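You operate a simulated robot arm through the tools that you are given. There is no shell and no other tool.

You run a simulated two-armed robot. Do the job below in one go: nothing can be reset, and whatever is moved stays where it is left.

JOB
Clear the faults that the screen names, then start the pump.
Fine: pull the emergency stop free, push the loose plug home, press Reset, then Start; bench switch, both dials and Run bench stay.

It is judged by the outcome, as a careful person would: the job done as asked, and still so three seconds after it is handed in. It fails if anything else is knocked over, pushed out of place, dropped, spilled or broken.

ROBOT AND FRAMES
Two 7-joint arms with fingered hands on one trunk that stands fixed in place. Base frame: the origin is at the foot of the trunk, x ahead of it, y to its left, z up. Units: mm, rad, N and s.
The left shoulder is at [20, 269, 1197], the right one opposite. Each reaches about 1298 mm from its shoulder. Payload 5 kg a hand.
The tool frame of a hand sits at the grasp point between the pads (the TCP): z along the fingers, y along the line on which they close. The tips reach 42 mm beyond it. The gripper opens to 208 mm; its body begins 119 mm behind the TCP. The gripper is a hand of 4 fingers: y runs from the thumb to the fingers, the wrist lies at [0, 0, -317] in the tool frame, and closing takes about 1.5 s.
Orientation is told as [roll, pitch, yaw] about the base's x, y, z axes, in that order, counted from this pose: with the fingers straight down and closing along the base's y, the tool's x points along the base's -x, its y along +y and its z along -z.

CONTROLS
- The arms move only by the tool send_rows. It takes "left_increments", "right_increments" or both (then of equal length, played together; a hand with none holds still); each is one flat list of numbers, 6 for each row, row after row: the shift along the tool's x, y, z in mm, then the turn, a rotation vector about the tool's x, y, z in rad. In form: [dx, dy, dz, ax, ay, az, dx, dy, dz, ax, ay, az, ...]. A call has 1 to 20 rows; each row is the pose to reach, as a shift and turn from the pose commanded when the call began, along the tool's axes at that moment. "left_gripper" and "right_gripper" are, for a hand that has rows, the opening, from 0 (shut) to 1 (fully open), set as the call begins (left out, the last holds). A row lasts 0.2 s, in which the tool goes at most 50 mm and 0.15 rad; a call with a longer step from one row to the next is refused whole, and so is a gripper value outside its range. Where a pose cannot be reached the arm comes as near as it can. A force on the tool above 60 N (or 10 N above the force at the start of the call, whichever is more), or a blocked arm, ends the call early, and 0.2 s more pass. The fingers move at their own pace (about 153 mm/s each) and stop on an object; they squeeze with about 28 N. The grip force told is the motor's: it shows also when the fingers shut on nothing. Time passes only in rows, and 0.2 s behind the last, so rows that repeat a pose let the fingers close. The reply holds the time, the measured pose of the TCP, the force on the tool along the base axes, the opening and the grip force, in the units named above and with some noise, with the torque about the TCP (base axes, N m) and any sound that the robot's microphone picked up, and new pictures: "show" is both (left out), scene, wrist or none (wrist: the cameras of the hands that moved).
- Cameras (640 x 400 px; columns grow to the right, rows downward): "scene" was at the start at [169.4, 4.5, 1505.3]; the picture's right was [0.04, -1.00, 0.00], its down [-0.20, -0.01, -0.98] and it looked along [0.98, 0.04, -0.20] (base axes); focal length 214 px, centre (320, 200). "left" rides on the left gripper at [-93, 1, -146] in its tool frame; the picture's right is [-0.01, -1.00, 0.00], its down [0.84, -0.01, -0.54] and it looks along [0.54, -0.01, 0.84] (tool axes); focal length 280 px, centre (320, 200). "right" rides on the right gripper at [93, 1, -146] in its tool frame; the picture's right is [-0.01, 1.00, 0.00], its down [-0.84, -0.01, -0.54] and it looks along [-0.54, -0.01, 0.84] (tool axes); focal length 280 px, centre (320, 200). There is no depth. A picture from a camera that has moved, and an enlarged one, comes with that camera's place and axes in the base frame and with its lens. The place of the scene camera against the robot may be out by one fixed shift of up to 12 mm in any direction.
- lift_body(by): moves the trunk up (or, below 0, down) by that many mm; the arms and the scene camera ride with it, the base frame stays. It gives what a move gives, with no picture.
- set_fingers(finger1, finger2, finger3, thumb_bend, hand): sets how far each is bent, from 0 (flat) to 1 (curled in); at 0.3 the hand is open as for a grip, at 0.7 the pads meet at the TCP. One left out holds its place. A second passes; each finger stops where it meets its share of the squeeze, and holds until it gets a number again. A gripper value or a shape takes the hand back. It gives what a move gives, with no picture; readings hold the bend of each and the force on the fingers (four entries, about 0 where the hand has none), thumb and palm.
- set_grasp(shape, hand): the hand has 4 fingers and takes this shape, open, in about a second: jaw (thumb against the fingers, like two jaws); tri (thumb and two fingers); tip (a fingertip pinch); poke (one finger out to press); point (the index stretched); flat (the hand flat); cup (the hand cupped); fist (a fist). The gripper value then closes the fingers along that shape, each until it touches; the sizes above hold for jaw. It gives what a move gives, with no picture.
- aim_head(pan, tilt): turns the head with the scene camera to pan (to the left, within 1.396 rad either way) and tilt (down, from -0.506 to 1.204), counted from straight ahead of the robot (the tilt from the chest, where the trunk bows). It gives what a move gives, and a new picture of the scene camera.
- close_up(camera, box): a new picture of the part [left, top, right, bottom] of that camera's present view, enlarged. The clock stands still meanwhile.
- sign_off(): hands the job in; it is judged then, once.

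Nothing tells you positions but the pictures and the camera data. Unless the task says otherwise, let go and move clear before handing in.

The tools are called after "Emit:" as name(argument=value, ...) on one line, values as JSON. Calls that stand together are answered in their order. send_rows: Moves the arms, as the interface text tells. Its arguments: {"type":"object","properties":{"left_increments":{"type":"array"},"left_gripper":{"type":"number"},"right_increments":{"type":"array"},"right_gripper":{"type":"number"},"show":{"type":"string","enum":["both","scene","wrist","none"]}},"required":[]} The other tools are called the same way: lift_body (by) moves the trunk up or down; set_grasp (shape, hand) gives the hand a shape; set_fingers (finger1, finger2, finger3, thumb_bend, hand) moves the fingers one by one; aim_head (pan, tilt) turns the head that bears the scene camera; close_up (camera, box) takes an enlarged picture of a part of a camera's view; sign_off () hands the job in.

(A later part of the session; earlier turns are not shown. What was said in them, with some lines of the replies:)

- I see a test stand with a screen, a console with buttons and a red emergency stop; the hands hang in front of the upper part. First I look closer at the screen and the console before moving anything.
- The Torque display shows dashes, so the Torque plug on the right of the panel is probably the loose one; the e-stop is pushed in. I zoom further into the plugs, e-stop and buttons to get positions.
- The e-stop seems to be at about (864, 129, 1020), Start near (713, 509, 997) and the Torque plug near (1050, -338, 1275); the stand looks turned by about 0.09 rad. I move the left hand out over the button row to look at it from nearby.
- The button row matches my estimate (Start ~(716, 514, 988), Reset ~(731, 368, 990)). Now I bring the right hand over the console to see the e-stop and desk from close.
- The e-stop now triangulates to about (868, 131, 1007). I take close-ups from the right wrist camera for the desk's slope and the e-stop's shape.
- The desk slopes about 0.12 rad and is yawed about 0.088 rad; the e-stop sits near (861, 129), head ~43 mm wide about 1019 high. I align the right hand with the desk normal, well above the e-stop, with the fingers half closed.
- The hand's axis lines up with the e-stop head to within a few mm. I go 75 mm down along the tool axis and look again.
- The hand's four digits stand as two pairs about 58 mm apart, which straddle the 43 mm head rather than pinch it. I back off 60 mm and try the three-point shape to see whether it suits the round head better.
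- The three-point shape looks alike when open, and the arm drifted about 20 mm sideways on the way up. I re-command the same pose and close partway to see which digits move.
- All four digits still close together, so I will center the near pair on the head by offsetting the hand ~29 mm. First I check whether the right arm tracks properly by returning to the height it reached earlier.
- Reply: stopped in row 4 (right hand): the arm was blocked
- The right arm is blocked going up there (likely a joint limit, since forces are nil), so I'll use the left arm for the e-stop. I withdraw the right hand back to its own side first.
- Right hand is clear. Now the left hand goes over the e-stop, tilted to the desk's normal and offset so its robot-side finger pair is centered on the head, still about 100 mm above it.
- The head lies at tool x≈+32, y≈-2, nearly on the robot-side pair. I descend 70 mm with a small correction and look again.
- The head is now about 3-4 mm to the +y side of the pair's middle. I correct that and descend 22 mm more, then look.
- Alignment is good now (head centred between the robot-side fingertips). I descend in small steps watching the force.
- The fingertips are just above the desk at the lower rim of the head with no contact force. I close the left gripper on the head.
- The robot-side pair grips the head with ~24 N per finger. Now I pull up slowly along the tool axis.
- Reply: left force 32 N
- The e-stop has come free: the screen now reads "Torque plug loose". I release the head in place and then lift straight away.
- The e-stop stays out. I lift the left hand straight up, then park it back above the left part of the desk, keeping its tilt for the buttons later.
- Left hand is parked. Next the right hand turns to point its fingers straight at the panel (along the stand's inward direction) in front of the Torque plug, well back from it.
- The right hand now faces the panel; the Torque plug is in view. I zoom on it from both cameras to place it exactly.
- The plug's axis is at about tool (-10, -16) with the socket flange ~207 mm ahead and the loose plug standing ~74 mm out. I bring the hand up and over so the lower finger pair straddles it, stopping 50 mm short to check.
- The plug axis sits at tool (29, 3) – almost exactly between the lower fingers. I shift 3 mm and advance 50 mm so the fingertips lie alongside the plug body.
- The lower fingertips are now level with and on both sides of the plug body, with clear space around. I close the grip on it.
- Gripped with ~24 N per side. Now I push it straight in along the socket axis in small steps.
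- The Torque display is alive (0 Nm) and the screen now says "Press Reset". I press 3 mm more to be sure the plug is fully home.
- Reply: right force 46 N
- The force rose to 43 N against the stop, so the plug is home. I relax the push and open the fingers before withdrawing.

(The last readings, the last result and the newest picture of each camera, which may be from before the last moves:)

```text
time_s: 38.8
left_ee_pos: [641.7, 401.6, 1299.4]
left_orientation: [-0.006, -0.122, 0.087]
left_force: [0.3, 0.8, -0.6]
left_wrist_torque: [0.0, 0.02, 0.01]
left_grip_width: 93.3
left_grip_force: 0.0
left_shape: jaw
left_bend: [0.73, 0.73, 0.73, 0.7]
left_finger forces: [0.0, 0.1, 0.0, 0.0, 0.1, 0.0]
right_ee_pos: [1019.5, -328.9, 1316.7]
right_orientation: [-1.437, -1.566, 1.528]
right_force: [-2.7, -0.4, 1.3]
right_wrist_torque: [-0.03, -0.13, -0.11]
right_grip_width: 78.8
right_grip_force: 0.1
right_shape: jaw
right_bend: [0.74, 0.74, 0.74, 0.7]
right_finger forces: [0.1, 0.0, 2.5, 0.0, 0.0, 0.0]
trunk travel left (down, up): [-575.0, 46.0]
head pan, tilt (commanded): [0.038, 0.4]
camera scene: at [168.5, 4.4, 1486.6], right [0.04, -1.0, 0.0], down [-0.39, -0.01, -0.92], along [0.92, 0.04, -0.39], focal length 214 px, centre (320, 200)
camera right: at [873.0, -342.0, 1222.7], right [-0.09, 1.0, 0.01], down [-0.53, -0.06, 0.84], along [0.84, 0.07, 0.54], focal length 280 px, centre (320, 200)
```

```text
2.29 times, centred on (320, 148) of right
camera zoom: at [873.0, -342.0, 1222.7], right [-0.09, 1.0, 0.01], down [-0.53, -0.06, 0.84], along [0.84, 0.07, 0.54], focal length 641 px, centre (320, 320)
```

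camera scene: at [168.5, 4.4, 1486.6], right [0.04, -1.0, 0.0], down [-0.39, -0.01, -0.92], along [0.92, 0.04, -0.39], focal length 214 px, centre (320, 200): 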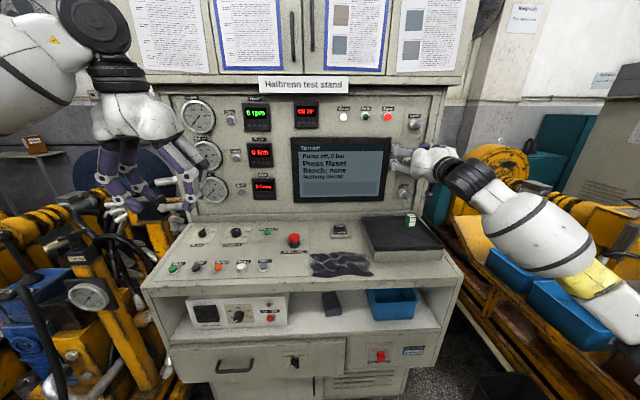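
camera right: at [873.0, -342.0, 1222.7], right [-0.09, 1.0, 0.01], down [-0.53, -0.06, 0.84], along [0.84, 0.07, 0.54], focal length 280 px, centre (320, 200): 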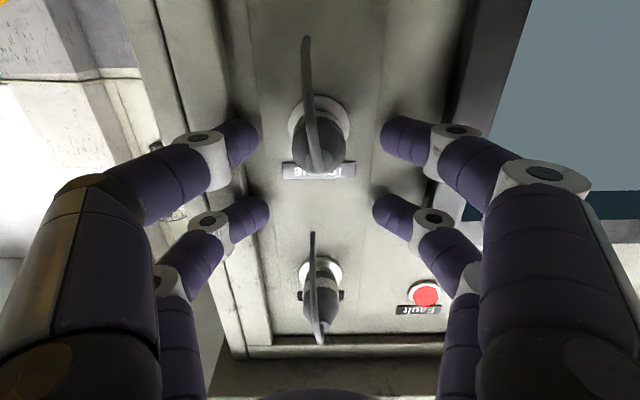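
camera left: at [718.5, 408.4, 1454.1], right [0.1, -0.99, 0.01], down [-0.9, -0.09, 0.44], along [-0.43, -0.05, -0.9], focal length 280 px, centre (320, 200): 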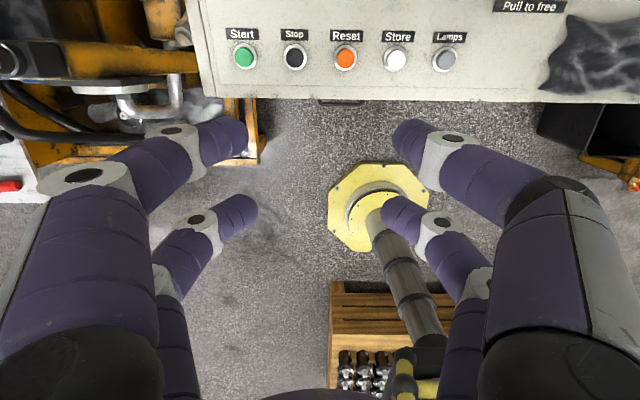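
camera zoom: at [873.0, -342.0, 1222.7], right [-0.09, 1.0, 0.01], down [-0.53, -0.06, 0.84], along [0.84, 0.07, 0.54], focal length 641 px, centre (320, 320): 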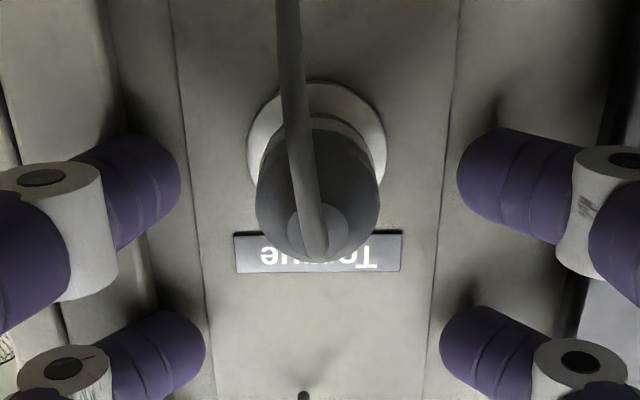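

The plug stays in, fingers are open (one just brushing the frame lightly). I withdraw straight back.

Emit:
send_rows(right_increments=[0, 0, -20, 0, 0, 0, 0, 0, -50, 0, 0, 0, 0, 0, -90, 0, 0, 0, 0, 0, -130, 0, 0, 0, 0, 0, -170, 0, 0, 0, 0, 0, -210, 0, 0, 0, 0, 0, -240, 0, 0, 0])

Emit:
close_up(camera="scene", box=[240, 90, 430, 215])

Emit:
close_up(camera="scene", box=[395, 145, 425, 165])

```text
time_s: 40.4
left_ee_pos: [641.6, 401.0, 1299.0]
left_orientation: [-0.004, -0.12, 0.089]
left_force: [0.3, 0.2, 0.5]
left_wrist_torque: [0.01, -0.04, -0.02]
left_grip_width: 93.5
left_grip_force: 0.0
left_shape: jaw
left_bend: [0.73, 0.73, 0.73, 0.7]
left_finger forces: [0.0, 0.0, 0.0, 0.0, 0.0, 0.0]
right_ee_pos: [779.1, -351.1, 1315.9]
right_orientation: [-1.497, -1.565, 1.59]
right_force: [-1.1, -0.9, -0.6]
right_wrist_torque: [0.0, 0.04, 0.04]
right_grip_width: 78.7
right_grip_force: 0.0
right_shape: jaw
right_bend: [0.74, 0.74, 0.74, 0.7]
right_finger forces: [0.1, 0.0, 0.1, 0.1, 0.0, 0.0]
trunk travel left (down, up): [-575.0, 46.0]
head pan, tilt (commanded): [0.038, 0.4]
camera scene: at [168.4, 4.2, 1486.7], right [0.04, -1.0, 0.0], down [-0.39, -0.01, -0.92], along [0.92, 0.04, -0.39], focal length 214 px, centre (320, 200)
camera right: at [632.2, -364.5, 1223.3], right [-0.09, 1.0, 0.01], down [-0.54, -0.06, 0.84], along [0.84, 0.07, 0.54], focal length 280 px, centre (320, 200)
```

scene: 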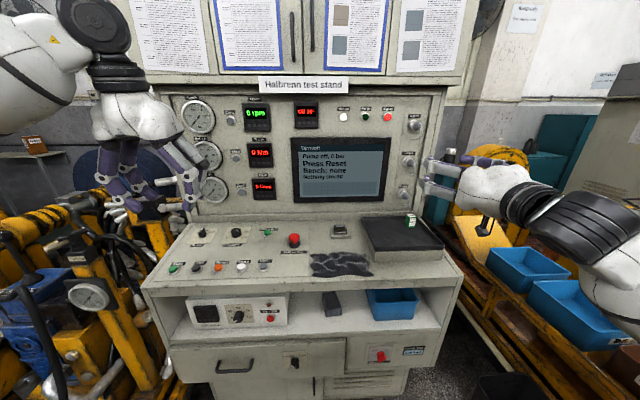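
right: 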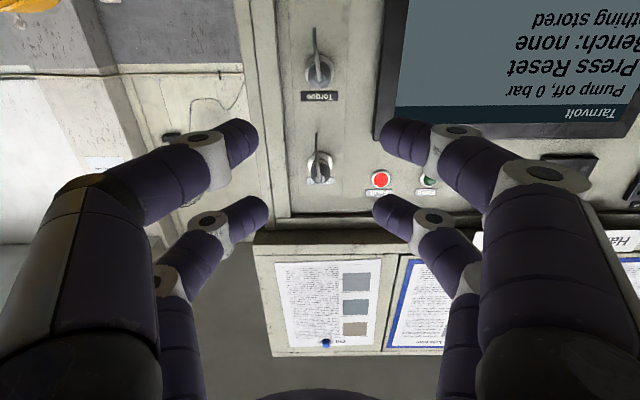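

```text
3.20 times, centred on (335, 152) of scene
camera zoom: at [168.4, 4.2, 1486.7], right [0.04, -1.0, 0.0], down [-0.39, -0.01, -0.92], along [0.92, 0.04, -0.39], focal length 686 px, centre (272, 352)
```

zoom: 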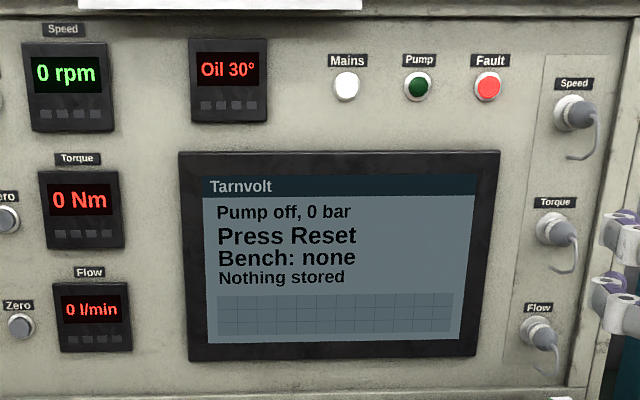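

```text
16.00 times, centred on (410, 155) of scene
camera zoom: at [168.4, 4.2, 1486.7], right [0.04, -1.0, 0.0], down [-0.39, -0.01, -0.92], along [0.92, 0.04, -0.39], focal length 3432 px, centre (-1120, 920)
```

zoom: 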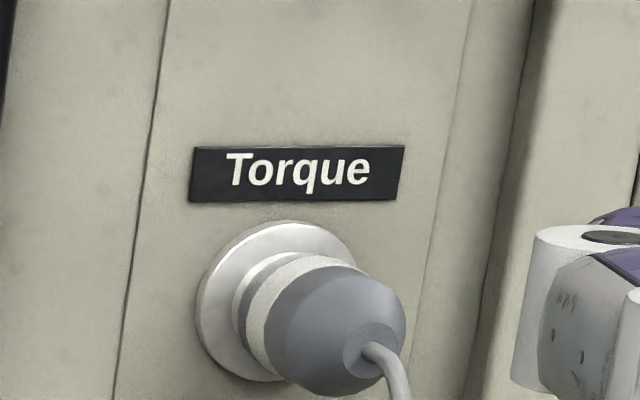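

The plug is seated like its neighbours. Now I give the left hand the poke shape, up here in free space, and look at where its fingertip lies.

Emit:
set_grasp(shape="poke", hand="left")

Emit:
close_up(camera="left", box=[0, 0, 640, 400])

Emit:
close_up(camera="scene", box=[70, 80, 230, 220])

```text
time_s: 41.3
left_ee_pos: [640.9, 401.9, 1298.3]
left_orientation: [-0.007, -0.121, 0.088]
left_force: [-0.1, 0.0, 0.4]
left_wrist_torque: [-0.02, -0.01, 0.0]
left_grip_width: 0.0
left_grip_force: 0.1
left_shape: poke
left_bend: [1.0, 1.0, 1.0, 0.33]
left_finger forces: [0.0, 0.0, 0.0, 0.1, 0.1, 0.0]
right_ee_pos: [779.5, -351.4, 1315.8]
right_orientation: [-1.387, -1.566, 1.481]
right_force: [0.4, 0.0, 0.0]
right_wrist_torque: [-0.01, -0.03, 0.02]
right_grip_width: 78.4
right_grip_force: 0.1
right_shape: jaw
right_bend: [0.74, 0.74, 0.74, 0.7]
right_finger forces: [0.0, 0.0, 0.0, 0.1, 0.0, 0.0]
trunk travel left (down, up): [-575.0, 46.0]
head pan, tilt (commanded): [0.038, 0.4]
```

```text
1.00 times, centred on (320, 200) of left (not enlarged: the box is as wide or as high as the picture)
camera zoom: at [717.4, 410.5, 1454.8], right [0.1, -0.99, 0.01], down [-0.9, -0.09, 0.43], along [-0.43, -0.05, -0.9], focal length 280 px, centre (320, 200)
```

zoom: 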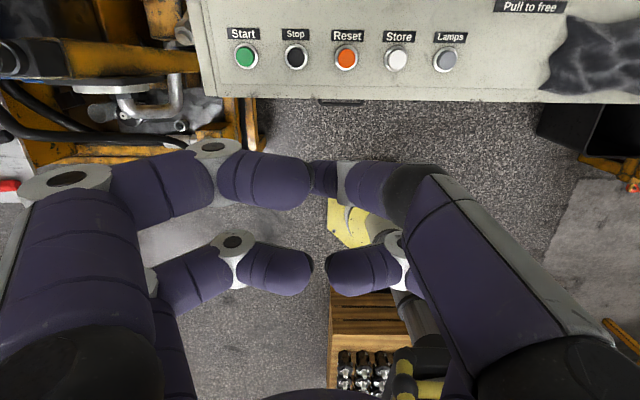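

```text
2.86 times, centred on (150, 150) of scene
camera zoom: at [169.0, 4.4, 1486.6], right [0.04, -1.0, 0.0], down [-0.39, -0.01, -0.92], along [0.92, 0.04, -0.39], focal length 613 px, centre (806, 343)
```

zoom: 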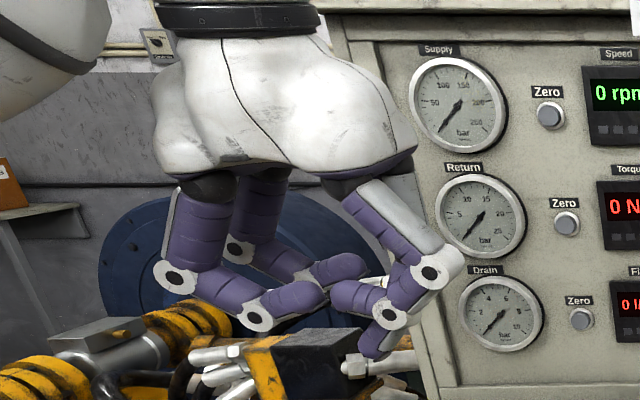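

In the poke shape one digit's tip lies on the tool axis about 35-40 mm beyond the TCP. I bring it over the orange Reset button, stopping about 60 mm above.

Emit:
send_rows(left_increments=[-8, -7, 36, 0, 0, 0, -16, -14, 72, 0, 0, 0, -24, -21, 108, 0, 0, 0, -31, -28, 144, 0, 0, 0, -39, -35, 180, 0, 0, 0, -47, -42, 205, 0, 0, 0, -47, -42, 205, 0, 0, 0])

Emit:
close_up(camera="scene", box=[150, 200, 290, 290])

Emit:
close_up(camera="left", box=[220, 50, 420, 200])

```text
time_s: 42.9
left_ee_pos: [715.5, 364.7, 1100.8]
left_orientation: [-0.005, -0.121, 0.09]
left_force: [0.1, -0.3, 0.1]
left_wrist_torque: [-0.02, 0.0, -0.01]
left_grip_width: 0.0
left_grip_force: 0.1
left_shape: poke
left_bend: [1.0, 1.0, 1.0, 0.33]
left_finger forces: [0.0, 0.0, 0.0, 0.0, 0.0, 0.0]
right_ee_pos: [779.6, -350.4, 1316.9]
right_orientation: [-1.463, -1.565, 1.557]
right_force: [0.2, -0.2, 0.1]
right_wrist_torque: [0.02, 0.02, -0.01]
right_grip_width: 78.7
right_grip_force: 0.0
right_shape: jaw
right_bend: [0.74, 0.74, 0.74, 0.7]
right_finger forces: [0.0, 0.0, 0.1, 0.0, 0.0, 0.0]
trunk travel left (down, up): [-575.0, 46.0]
head pan, tilt (commanded): [0.038, 0.4]
camera scene: at [168.5, 4.3, 1486.7], right [0.04, -1.0, 0.0], down [-0.39, -0.01, -0.92], along [0.92, 0.04, -0.39], focal length 214 px, centre (320, 200)
camera left: at [791.0, 372.9, 1257.2], right [0.1, -0.99, 0.01], down [-0.9, -0.09, 0.43], along [-0.43, -0.05, -0.9], focal length 280 px, centre (320, 200)
```

scene: 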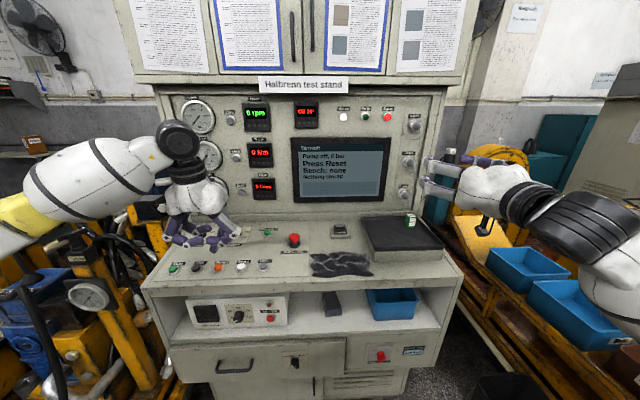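
left: 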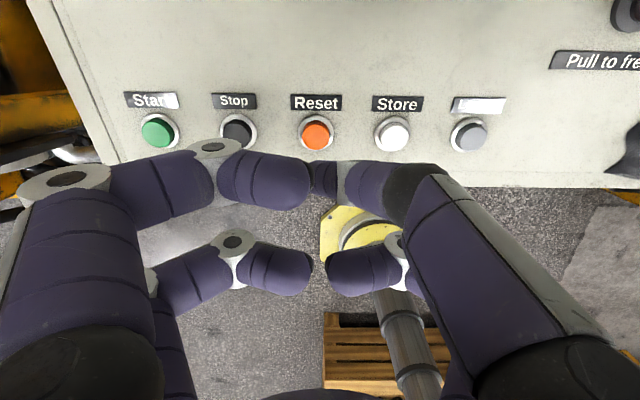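

```text
4.44 times, centred on (220, 245) of scene
camera zoom: at [168.5, 4.3, 1486.7], right [0.04, -1.0, 0.0], down [-0.39, -0.01, -0.92], along [0.92, 0.04, -0.39], focal length 953 px, centre (764, 0)
```

zoom: 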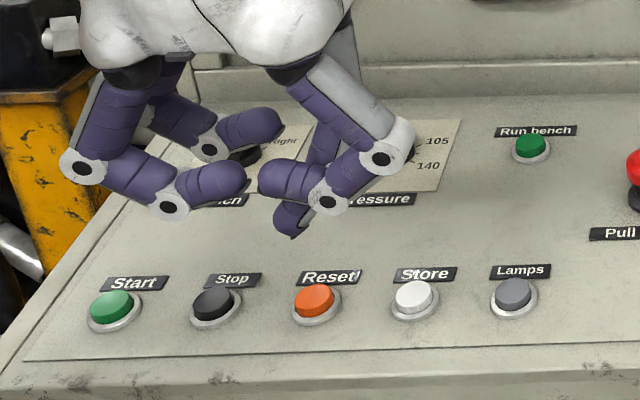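

```text
2.67 times, centred on (320, 125) of left
camera zoom: at [791.0, 372.9, 1257.2], right [0.1, -0.99, 0.01], down [-0.9, -0.09, 0.43], along [-0.43, -0.05, -0.9], focal length 748 px, centre (320, 400)
```

zoom: 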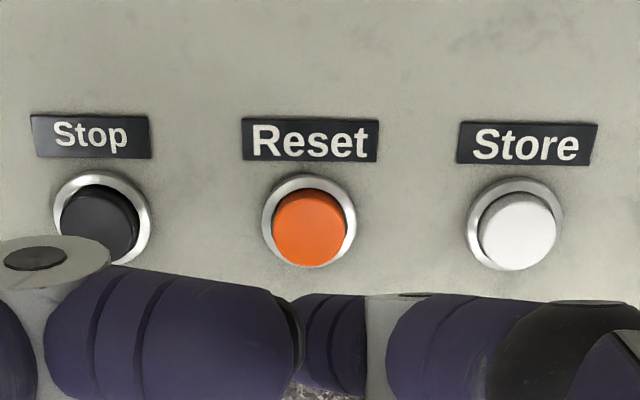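

The poke tip is on the tool axis ~43 mm ahead, with Reset ~71 mm below it and 2 mm to the side. I descend 58 mm with that correction and check.

Emit:
send_rows(left_increments=[0, 1, 20, 0, 0, 0, 0, 2, 40, 0, 0, 0, 0, 2, 54, 0, 0, 0, 0, 2, 58, 0, 0, 0, 0, 2, 58, 0, 0, 0], show="wrist")

Emit:
close_up(camera="scene", box=[180, 240, 250, 285])

Emit:
close_up(camera="left", box=[220, 80, 420, 230])

```text
time_s: 44.1
left_ee_pos: [722.4, 368.0, 1044.0]
left_orientation: [-0.005, -0.121, 0.088]
left_force: [0.4, -0.1, 0.4]
left_wrist_torque: [-0.01, -0.01, 0.02]
left_grip_width: 0.0
left_grip_force: 0.0
left_shape: poke
left_bend: [1.0, 1.0, 1.0, 0.33]
left_finger forces: [0.0, 0.0, 0.1, 0.1, 0.0, 0.1]
right_ee_pos: [779.7, -351.3, 1315.2]
right_orientation: [-1.415, -1.566, 1.509]
right_force: [0.6, 0.0, -0.3]
right_wrist_torque: [0.0, 0.01, -0.01]
right_grip_width: 78.7
right_grip_force: 0.1
right_shape: jaw
right_bend: [0.74, 0.74, 0.74, 0.7]
right_finger forces: [0.0, 0.0, 0.0, 0.0, 0.1, 0.0]
trunk travel left (down, up): [-575.0, 46.0]
head pan, tilt (commanded): [0.038, 0.4]
camera left: at [797.8, 376.3, 1200.3], right [0.1, -0.99, 0.01], down [-0.9, -0.09, 0.43], along [-0.43, -0.05, -0.9], focal length 280 px, centre (320, 200)
```

left: 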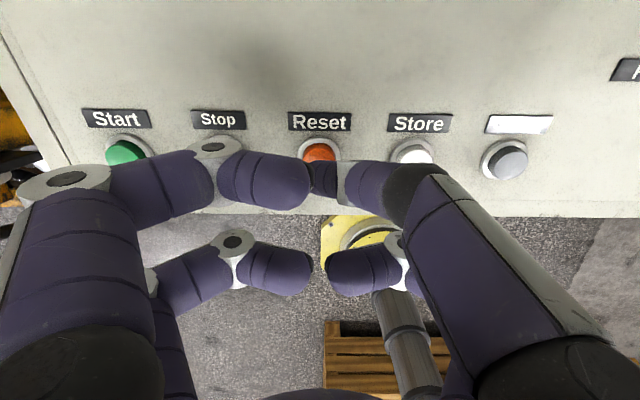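

```text
8.89 times, centred on (215, 262) of scene
camera zoom: at [168.8, 4.4, 1486.6], right [0.04, -1.0, 0.0], down [-0.39, -0.01, -0.92], along [0.92, 0.04, -0.39], focal length 1906 px, centre (1253, -356)
```

zoom: 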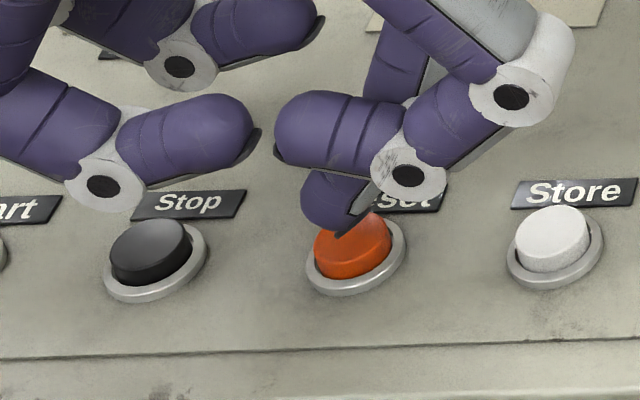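

```text
2.67 times, centred on (320, 155) of left
camera zoom: at [797.8, 376.3, 1200.3], right [0.1, -0.99, 0.01], down [-0.9, -0.09, 0.43], along [-0.43, -0.05, -0.9], focal length 748 px, centre (320, 320)
```

zoom: 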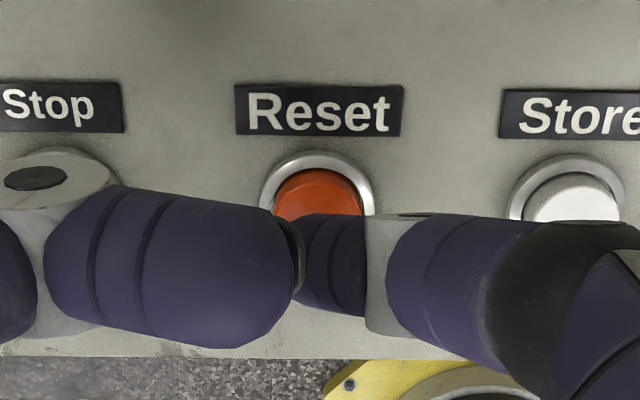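

The tip is about 8 mm too near the robot and ~6 mm too far left of the cap's centre. I correct that at this height and look again.

Emit:
send_rows(left_increments=[-4, -3, 0, 0, 0, 0, -8, -6, 0, 0, 0, 0, -8, -6, 0, 0, 0, 0], show="none")

Emit:
close_up(camera="scene", box=[180, 240, 250, 285])

Emit:
close_up(camera="left", box=[220, 80, 420, 230])

```text
time_s: 44.9
left_ee_pos: [730.7, 361.8, 1043.8]
left_orientation: [-0.005, -0.12, 0.089]
left_force: [-0.2, -0.4, -0.1]
left_wrist_torque: [0.03, 0.03, 0.01]
left_grip_width: 0.2
left_grip_force: 0.1
left_shape: poke
left_bend: [1.0, 1.0, 1.0, 0.33]
left_finger forces: [0.1, 0.0, 0.1, 0.1, 0.1, 0.0]
right_ee_pos: [779.0, -350.0, 1315.7]
right_orientation: [-1.428, -1.565, 1.523]
right_force: [0.4, 0.0, 0.0]
right_wrist_torque: [-0.01, -0.02, -0.03]
right_grip_width: 78.6
right_grip_force: 0.1
right_shape: jaw
right_bend: [0.74, 0.74, 0.74, 0.7]
right_finger forces: [0.0, 0.1, 0.0, 0.0, 0.0, 0.1]
trunk travel left (down, up): [-575.0, 46.0]
head pan, tilt (commanded): [0.038, 0.4]
```

```text
8.89 times, centred on (215, 262) of scene
camera zoom: at [168.8, 4.4, 1486.6], right [0.04, -1.0, 0.0], down [-0.39, -0.01, -0.92], along [0.92, 0.04, -0.39], focal length 1906 px, centre (1253, -356)
```

zoom: 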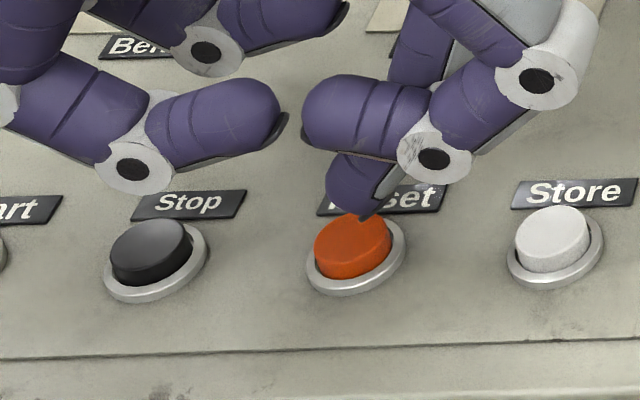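

```text
2.67 times, centred on (320, 155) of left
camera zoom: at [806.4, 371.1, 1200.9], right [0.1, -0.99, 0.01], down [-0.9, -0.09, 0.43], along [-0.43, -0.05, -0.9], focal length 748 px, centre (320, 320)
```

zoom: 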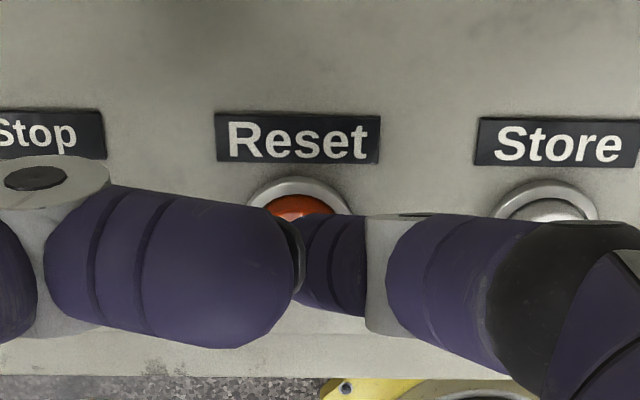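

The tip is now over the cap centre. I press down slowly and watch the force.

Emit:
send_rows(left_increments=[0, 0, 3, 0, 0, 0, 0, 0, 6, 0, 0, 0, 0, 0, 8, 0, 0, 0, 0, 0, 10, 0, 0, 0], show="none")

Emit:
close_up(camera="scene", box=[180, 240, 250, 285])

Emit:
close_up(camera="scene", box=[240, 90, 430, 215])

```text
time_s: 45.9
left_ee_pos: [731.0, 361.7, 1035.1]
left_orientation: [-0.007, -0.123, 0.089]
left_force: [0.9, -0.9, 9.6]
left_wrist_torque: [0.0, -0.12, 0.0]
left_grip_width: 0.0
left_grip_force: 0.1
left_shape: poke
left_bend: [1.0, 1.0, 1.0, 0.33]
left_finger forces: [0.1, 0.0, 0.0, 0.0, 9.5, 0.0]
right_ee_pos: [780.9, -351.1, 1316.3]
right_orientation: [-1.478, -1.565, 1.571]
right_force: [-1.0, 0.3, 0.2]
right_wrist_torque: [-0.01, -0.02, -0.01]
right_grip_width: 78.9
right_grip_force: 0.0
right_shape: jaw
right_bend: [0.74, 0.74, 0.74, 0.7]
right_finger forces: [0.1, 0.0, 0.0, 0.0, 0.0, 0.0]
trunk travel left (down, up): [-575.0, 46.0]
head pan, tilt (commanded): [0.038, 0.4]
heard: click
```

```text
8.89 times, centred on (215, 262) of scene
camera zoom: at [168.4, 4.1, 1486.8], right [0.04, -1.0, 0.0], down [-0.39, -0.01, -0.92], along [0.92, 0.04, -0.39], focal length 1906 px, centre (1253, -356)
```

zoom: 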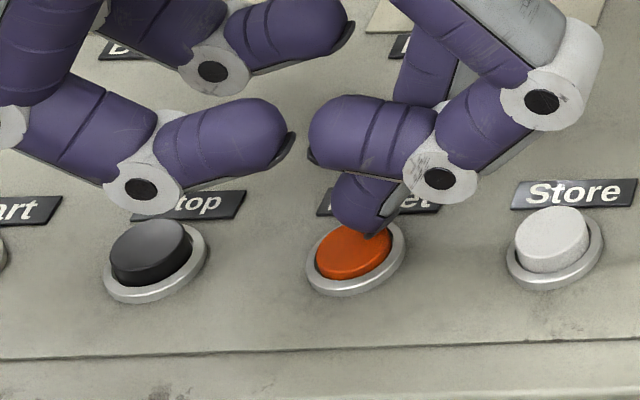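

```text
3.20 times, centred on (335, 152) of scene
camera zoom: at [168.4, 4.1, 1486.8], right [0.04, -1.0, 0.0], down [-0.39, -0.01, -0.92], along [0.92, 0.04, -0.39], focal length 686 px, centre (272, 352)
```

zoom: 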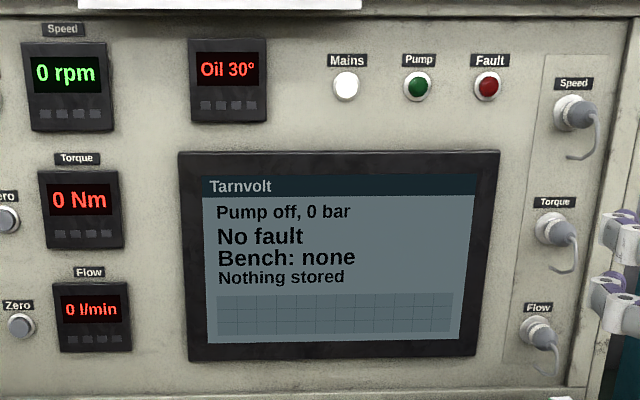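

The button clicked: the screen says "No fault" and the Fault lamp is off. I lift off and move across to Start at a safe height.

Emit:
send_rows(left_increments=[0, 0, -20, 0, 0, 0, 0, 0, -45, 0, 0, 0, 0, 0, -70, 0, 0, 0, 1, 40, -70, 0, 0, 0, 2, 80, -70, 0, 0, 0, 3, 120, -70, 0, 0, 0, 4, 150, -70, 0, 0, 0, 4, 150, -50, 0, 0, 0, 4, 150, -50, 0, 0, 0])

Emit:
close_up(camera="scene", box=[135, 230, 215, 285])

Emit:
close_up(camera="left", box=[220, 80, 420, 230])

```text
time_s: 47.9
left_ee_pos: [708.9, 511.2, 1084.1]
left_orientation: [-0.006, -0.12, 0.087]
left_force: [-0.3, 0.7, 0.3]
left_wrist_torque: [0.02, -0.02, 0.01]
left_grip_width: 0.1
left_grip_force: 0.2
left_shape: poke
left_bend: [1.0, 1.0, 1.0, 0.33]
left_finger forces: [0.0, 0.1, 0.0, 0.1, 0.0, 0.1]
right_ee_pos: [779.6, -350.5, 1315.7]
right_orientation: [-1.467, -1.566, 1.561]
right_force: [-0.1, -0.7, -0.5]
right_wrist_torque: [0.03, -0.02, 0.02]
right_grip_width: 78.9
right_grip_force: 0.1
right_shape: jaw
right_bend: [0.74, 0.74, 0.74, 0.7]
right_finger forces: [0.0, 0.0, 0.1, 0.1, 0.0, 0.1]
trunk travel left (down, up): [-575.0, 46.0]
head pan, tilt (commanded): [0.038, 0.4]
camera scene: at [168.7, 4.2, 1486.7], right [0.04, -1.0, 0.0], down [-0.39, -0.01, -0.92], along [0.92, 0.04, -0.39], focal length 214 px, centre (320, 200)
camera left: at [784.8, 520.2, 1239.0], right [0.1, -0.99, 0.01], down [-0.9, -0.09, 0.43], along [-0.43, -0.05, -0.9], focal length 280 px, centre (320, 200)
```

scene: 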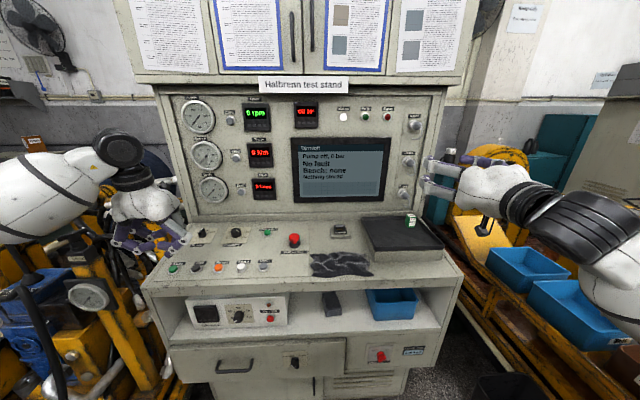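
left: 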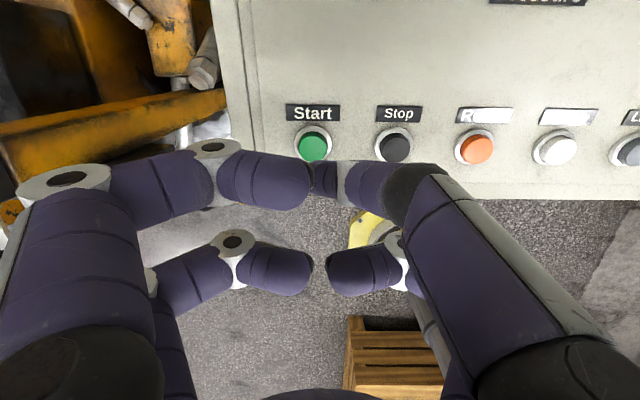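

```text
7.27 times, centred on (175, 258) of scene
camera zoom: at [168.7, 4.2, 1486.7], right [0.04, -1.0, 0.0], down [-0.39, -0.01, -0.92], along [0.92, 0.04, -0.39], focal length 1560 px, centre (1374, -218)
```

zoom: 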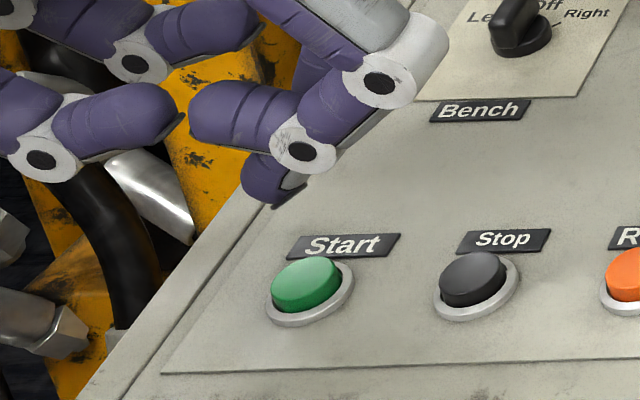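

```text
2.67 times, centred on (320, 155) of left
camera zoom: at [784.8, 520.2, 1239.0], right [0.1, -0.99, 0.01], down [-0.9, -0.09, 0.43], along [-0.43, -0.05, -0.9], focal length 748 px, centre (320, 320)
```

zoom: 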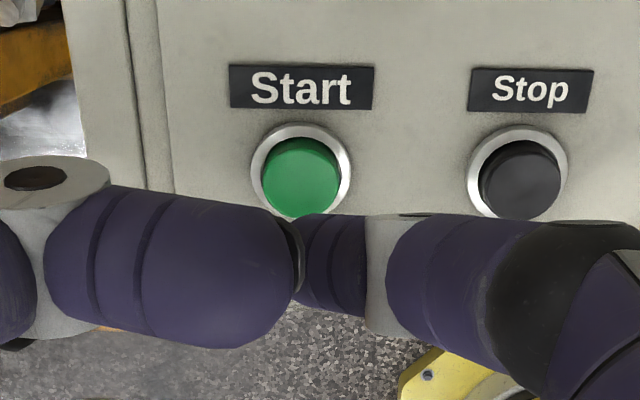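

Projection puts the tip right over Start's centre. I descend 38 mm, check once more, then press.

Emit:
send_rows(left_increments=[0, 0, 15, 0, 0, 0, 0, 0, 28, 0, 0, 0, 0, 0, 38, 0, 0, 0, 0, 0, 38, 0, 0, 0], show="none")

Emit:
close_up(camera="scene", box=[135, 230, 215, 285])

Emit:
close_up(camera="left", box=[220, 80, 420, 230])

```text
time_s: 48.9
left_ee_pos: [714.0, 511.3, 1045.9]
left_orientation: [-0.006, -0.12, 0.09]
left_force: [0.3, 0.6, -0.6]
left_wrist_torque: [0.01, -0.02, -0.01]
left_grip_width: 0.0
left_grip_force: 0.0
left_shape: poke
left_bend: [1.0, 1.0, 1.0, 0.33]
left_finger forces: [0.1, 0.0, 0.0, 0.1, 0.0, 0.0]
right_ee_pos: [779.3, -351.4, 1315.2]
right_orientation: [-1.45, -1.566, 1.546]
right_force: [0.2, 0.1, 0.2]
right_wrist_torque: [-0.01, 0.0, 0.0]
right_grip_width: 78.6
right_grip_force: 0.1
right_shape: jaw
right_bend: [0.74, 0.74, 0.74, 0.7]
right_finger forces: [0.0, 0.0, 0.0, 0.0, 0.0, 0.0]
trunk travel left (down, up): [-575.0, 46.0]
head pan, tilt (commanded): [0.038, 0.4]
```

```text
7.27 times, centred on (175, 258) of scene
camera zoom: at [168.6, 4.2, 1486.7], right [0.04, -1.0, 0.0], down [-0.39, -0.01, -0.92], along [0.92, 0.04, -0.39], focal length 1560 px, centre (1374, -218)
```

zoom: 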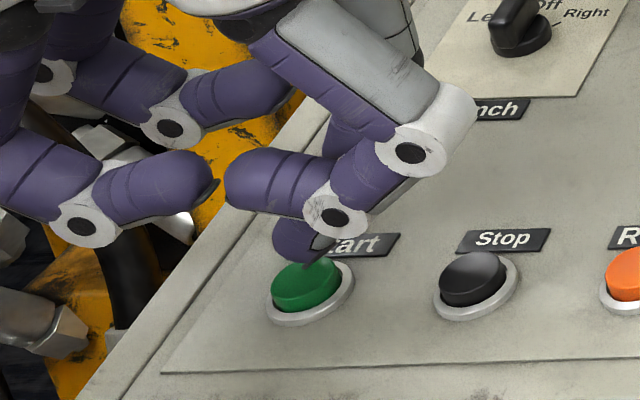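

```text
2.67 times, centred on (320, 155) of left
camera zoom: at [789.6, 519.7, 1202.0], right [0.1, -0.99, 0.01], down [-0.9, -0.09, 0.43], along [-0.43, -0.05, -0.9], focal length 748 px, centre (320, 320)
```

zoom: 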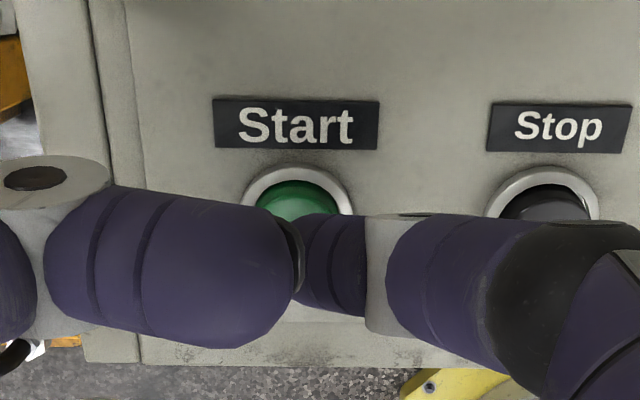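

The tip is poised above Start, well away from Stop. I press down slowly.

Emit:
send_rows(left_increments=[0, 0, 3, 0, 0, 0, 0, 0, 6, 0, 0, 0, 0, 0, 9, 0, 0, 0, 0, 0, 12, 0, 0, 0], show="none")

Emit:
close_up(camera="scene", box=[240, 90, 430, 215])

Emit:
close_up(camera="scene", box=[135, 230, 215, 285])

```text
time_s: 49.9
left_ee_pos: [715.0, 510.6, 1034.8]
left_orientation: [-0.005, -0.122, 0.091]
left_force: [-0.2, -0.8, 9.0]
left_wrist_torque: [0.01, -0.07, -0.02]
left_grip_width: 0.0
left_grip_force: 0.0
left_shape: poke
left_bend: [1.0, 1.0, 1.0, 0.33]
left_finger forces: [0.0, 0.0, 0.0, 0.0, 8.7, 0.0]
right_ee_pos: [779.1, -350.7, 1316.1]
right_orientation: [-1.483, -1.565, 1.576]
right_force: [1.9, -0.3, 0.5]
right_wrist_torque: [-0.01, 0.0, -0.01]
right_grip_width: 78.6
right_grip_force: 0.0
right_shape: jaw
right_bend: [0.74, 0.74, 0.74, 0.7]
right_finger forces: [0.0, 0.1, 0.1, 0.0, 0.1, 0.1]
trunk travel left (down, up): [-575.0, 46.0]
head pan, tilt (commanded): [0.038, 0.4]
heard: click
```

```text
3.20 times, centred on (335, 152) of scene
camera zoom: at [168.3, 4.0, 1486.8], right [0.04, -1.0, 0.0], down [-0.39, -0.01, -0.92], along [0.92, 0.04, -0.39], focal length 686 px, centre (272, 352)
```

zoom: 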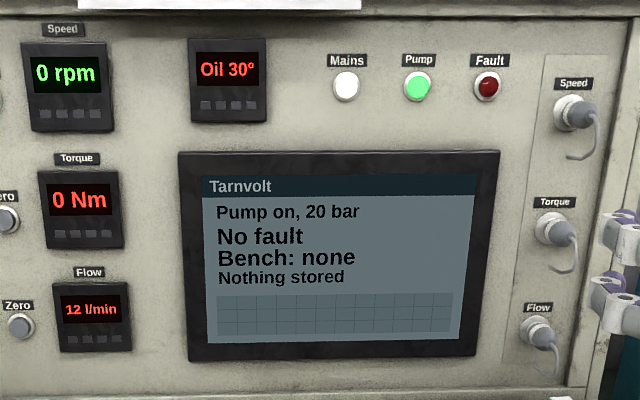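

```text
7.27 times, centred on (175, 258) of scene
camera zoom: at [168.3, 4.0, 1486.8], right [0.04, -1.0, 0.0], down [-0.39, -0.01, -0.92], along [0.92, 0.04, -0.39], focal length 1560 px, centre (1374, -218)
```

zoom: 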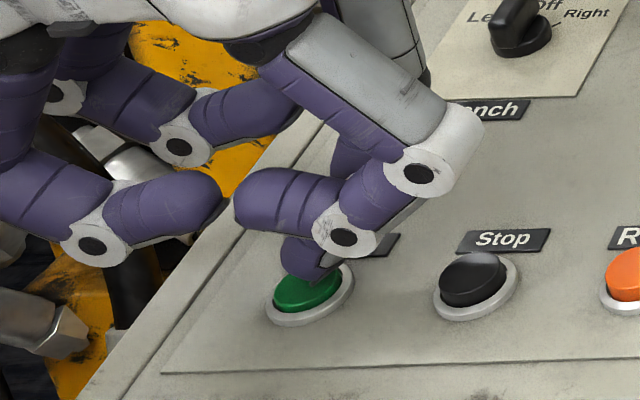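

Start clicked and the pump is on: 20 bar, No fault, Pump lamp lit. I lift the left hand straight off and move it well clear, also drawing the right hand back a little.

Emit:
send_rows(left_increments=[0, 0, -20, 0, 0, 0, 0, 0, -50, 0, 0, 0, 0, 0, -90, 0, 0, 0, 0, 0, -130, 0, 0, 0, 0, 0, -170, 0, 0, 0, 0, 0, -210, 0, 0, 0, 30, 0, -240, 0, 0, 0, 60, 0, -260, 0, 0, 0, 60, 0, -260, 0, 0, 0])

Emit:
close_up(camera="scene", box=[240, 90, 430, 215])

Emit:
close_up(camera="scene", box=[145, 210, 315, 290])

Emit:
close_up(camera="scene", box=[300, 200, 470, 300])

```text
time_s: 51.9
left_ee_pos: [622.8, 502.4, 1285.2]
left_orientation: [-0.005, -0.118, 0.09]
left_force: [-0.8, 0.3, -0.9]
left_wrist_torque: [-0.03, 0.03, 0.0]
left_grip_width: 0.0
left_grip_force: 0.2
left_shape: poke
left_bend: [1.0, 1.0, 1.0, 0.33]
left_finger forces: [0.0, 0.0, 0.1, 0.0, 0.0, 0.1]
right_ee_pos: [780.4, -350.7, 1316.8]
right_orientation: [-1.354, -1.566, 1.447]
right_force: [0.4, 0.5, 0.0]
right_wrist_torque: [0.01, -0.02, -0.03]
right_grip_width: 78.8
right_grip_force: 0.1
right_shape: jaw
right_bend: [0.74, 0.74, 0.74, 0.7]
right_finger forces: [0.0, 0.0, 0.0, 0.0, 0.0, 0.1]
trunk travel left (down, up): [-575.0, 46.0]
head pan, tilt (commanded): [0.038, 0.4]
camera scene: at [169.1, 4.6, 1486.5], right [0.04, -1.0, 0.0], down [-0.39, -0.02, -0.92], along [0.92, 0.04, -0.39], focal length 214 px, centre (320, 200)
camera left: at [698.0, 511.9, 1441.8], right [0.1, -0.99, 0.01], down [-0.9, -0.09, 0.43], along [-0.43, -0.05, -0.9], focal length 280 px, centre (320, 200)
```

scene: 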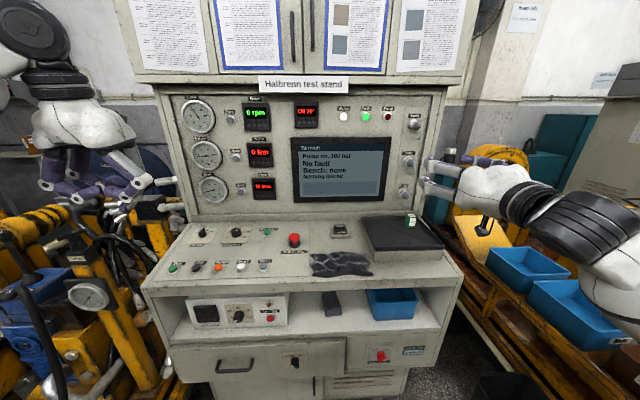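
left: 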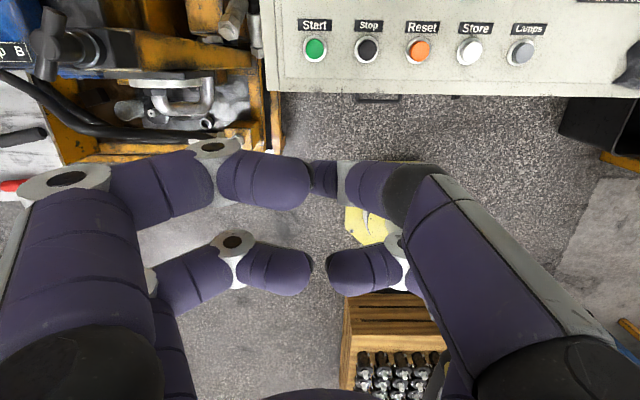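

```text
3.20 times, centred on (335, 152) of scene
camera zoom: at [169.1, 4.6, 1486.5], right [0.04, -1.0, 0.0], down [-0.39, -0.02, -0.92], along [0.92, 0.04, -0.39], focal length 686 px, centre (272, 352)
```

zoom: 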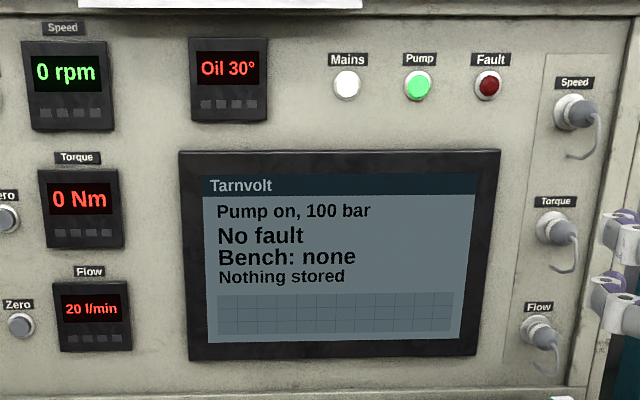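

```text
3.76 times, centred on (230, 250) of scene
camera zoom: at [169.1, 4.6, 1486.5], right [0.04, -1.0, 0.0], down [-0.39, -0.02, -0.92], along [0.92, 0.04, -0.39], focal length 807 px, centre (659, 12)
```

zoom: 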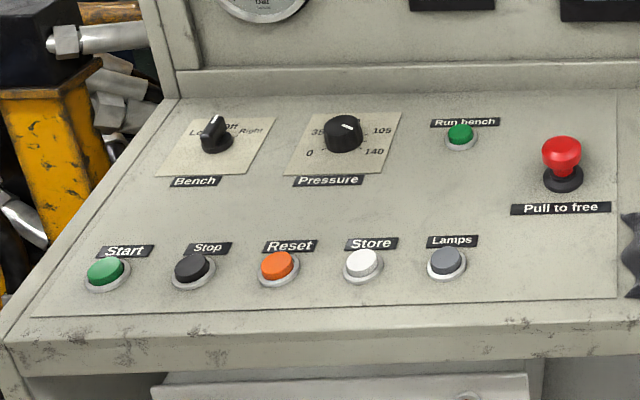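

```text
3.76 times, centred on (385, 250) of scene
camera zoom: at [169.1, 4.6, 1486.5], right [0.04, -1.0, 0.0], down [-0.39, -0.02, -0.92], along [0.92, 0.04, -0.39], focal length 807 px, centre (75, 12)
```

zoom: 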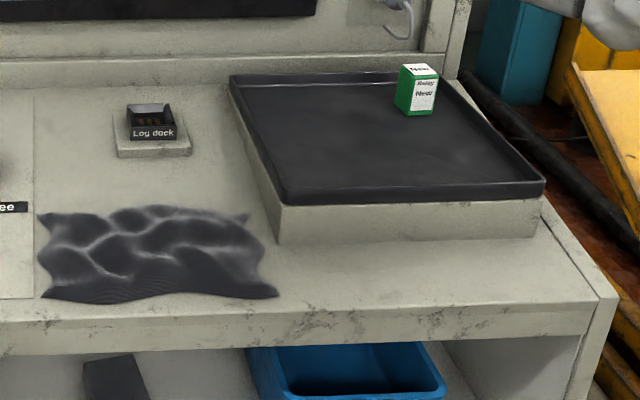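

The pump runs at 100 bar with no fault, the e-stop is out and the Torque plug is seated. The bench switch, dials, cloth, green box and tray are as they were, and both hands are clear. I hand in.

Emit:
sign_off()

```text
The job is handed in.
```

The pump is running: the screen shows "Pump on, 100 bar" and "No fault", the Pump lamp is lit and the Fault lamp is off.

- **Emergency stop:** pulled free, and it stayed out after I let go.
- **Loose plug:** it was the Torque plug. I pushed it home until it met the stop. The Torque display now reads 0 Nm instead of dashes.
- **Reset, then Start:** each pressed once, and each gave a click.

I did not touch the bench switch, either dial or Run bench. In the last pictures the cloth, tray and green box are where they were. While I let go of the plug, one finger seemed to brush the stand's frame lightly (about 2.5 N), and nothing moved. Both hands are clear of the stand.
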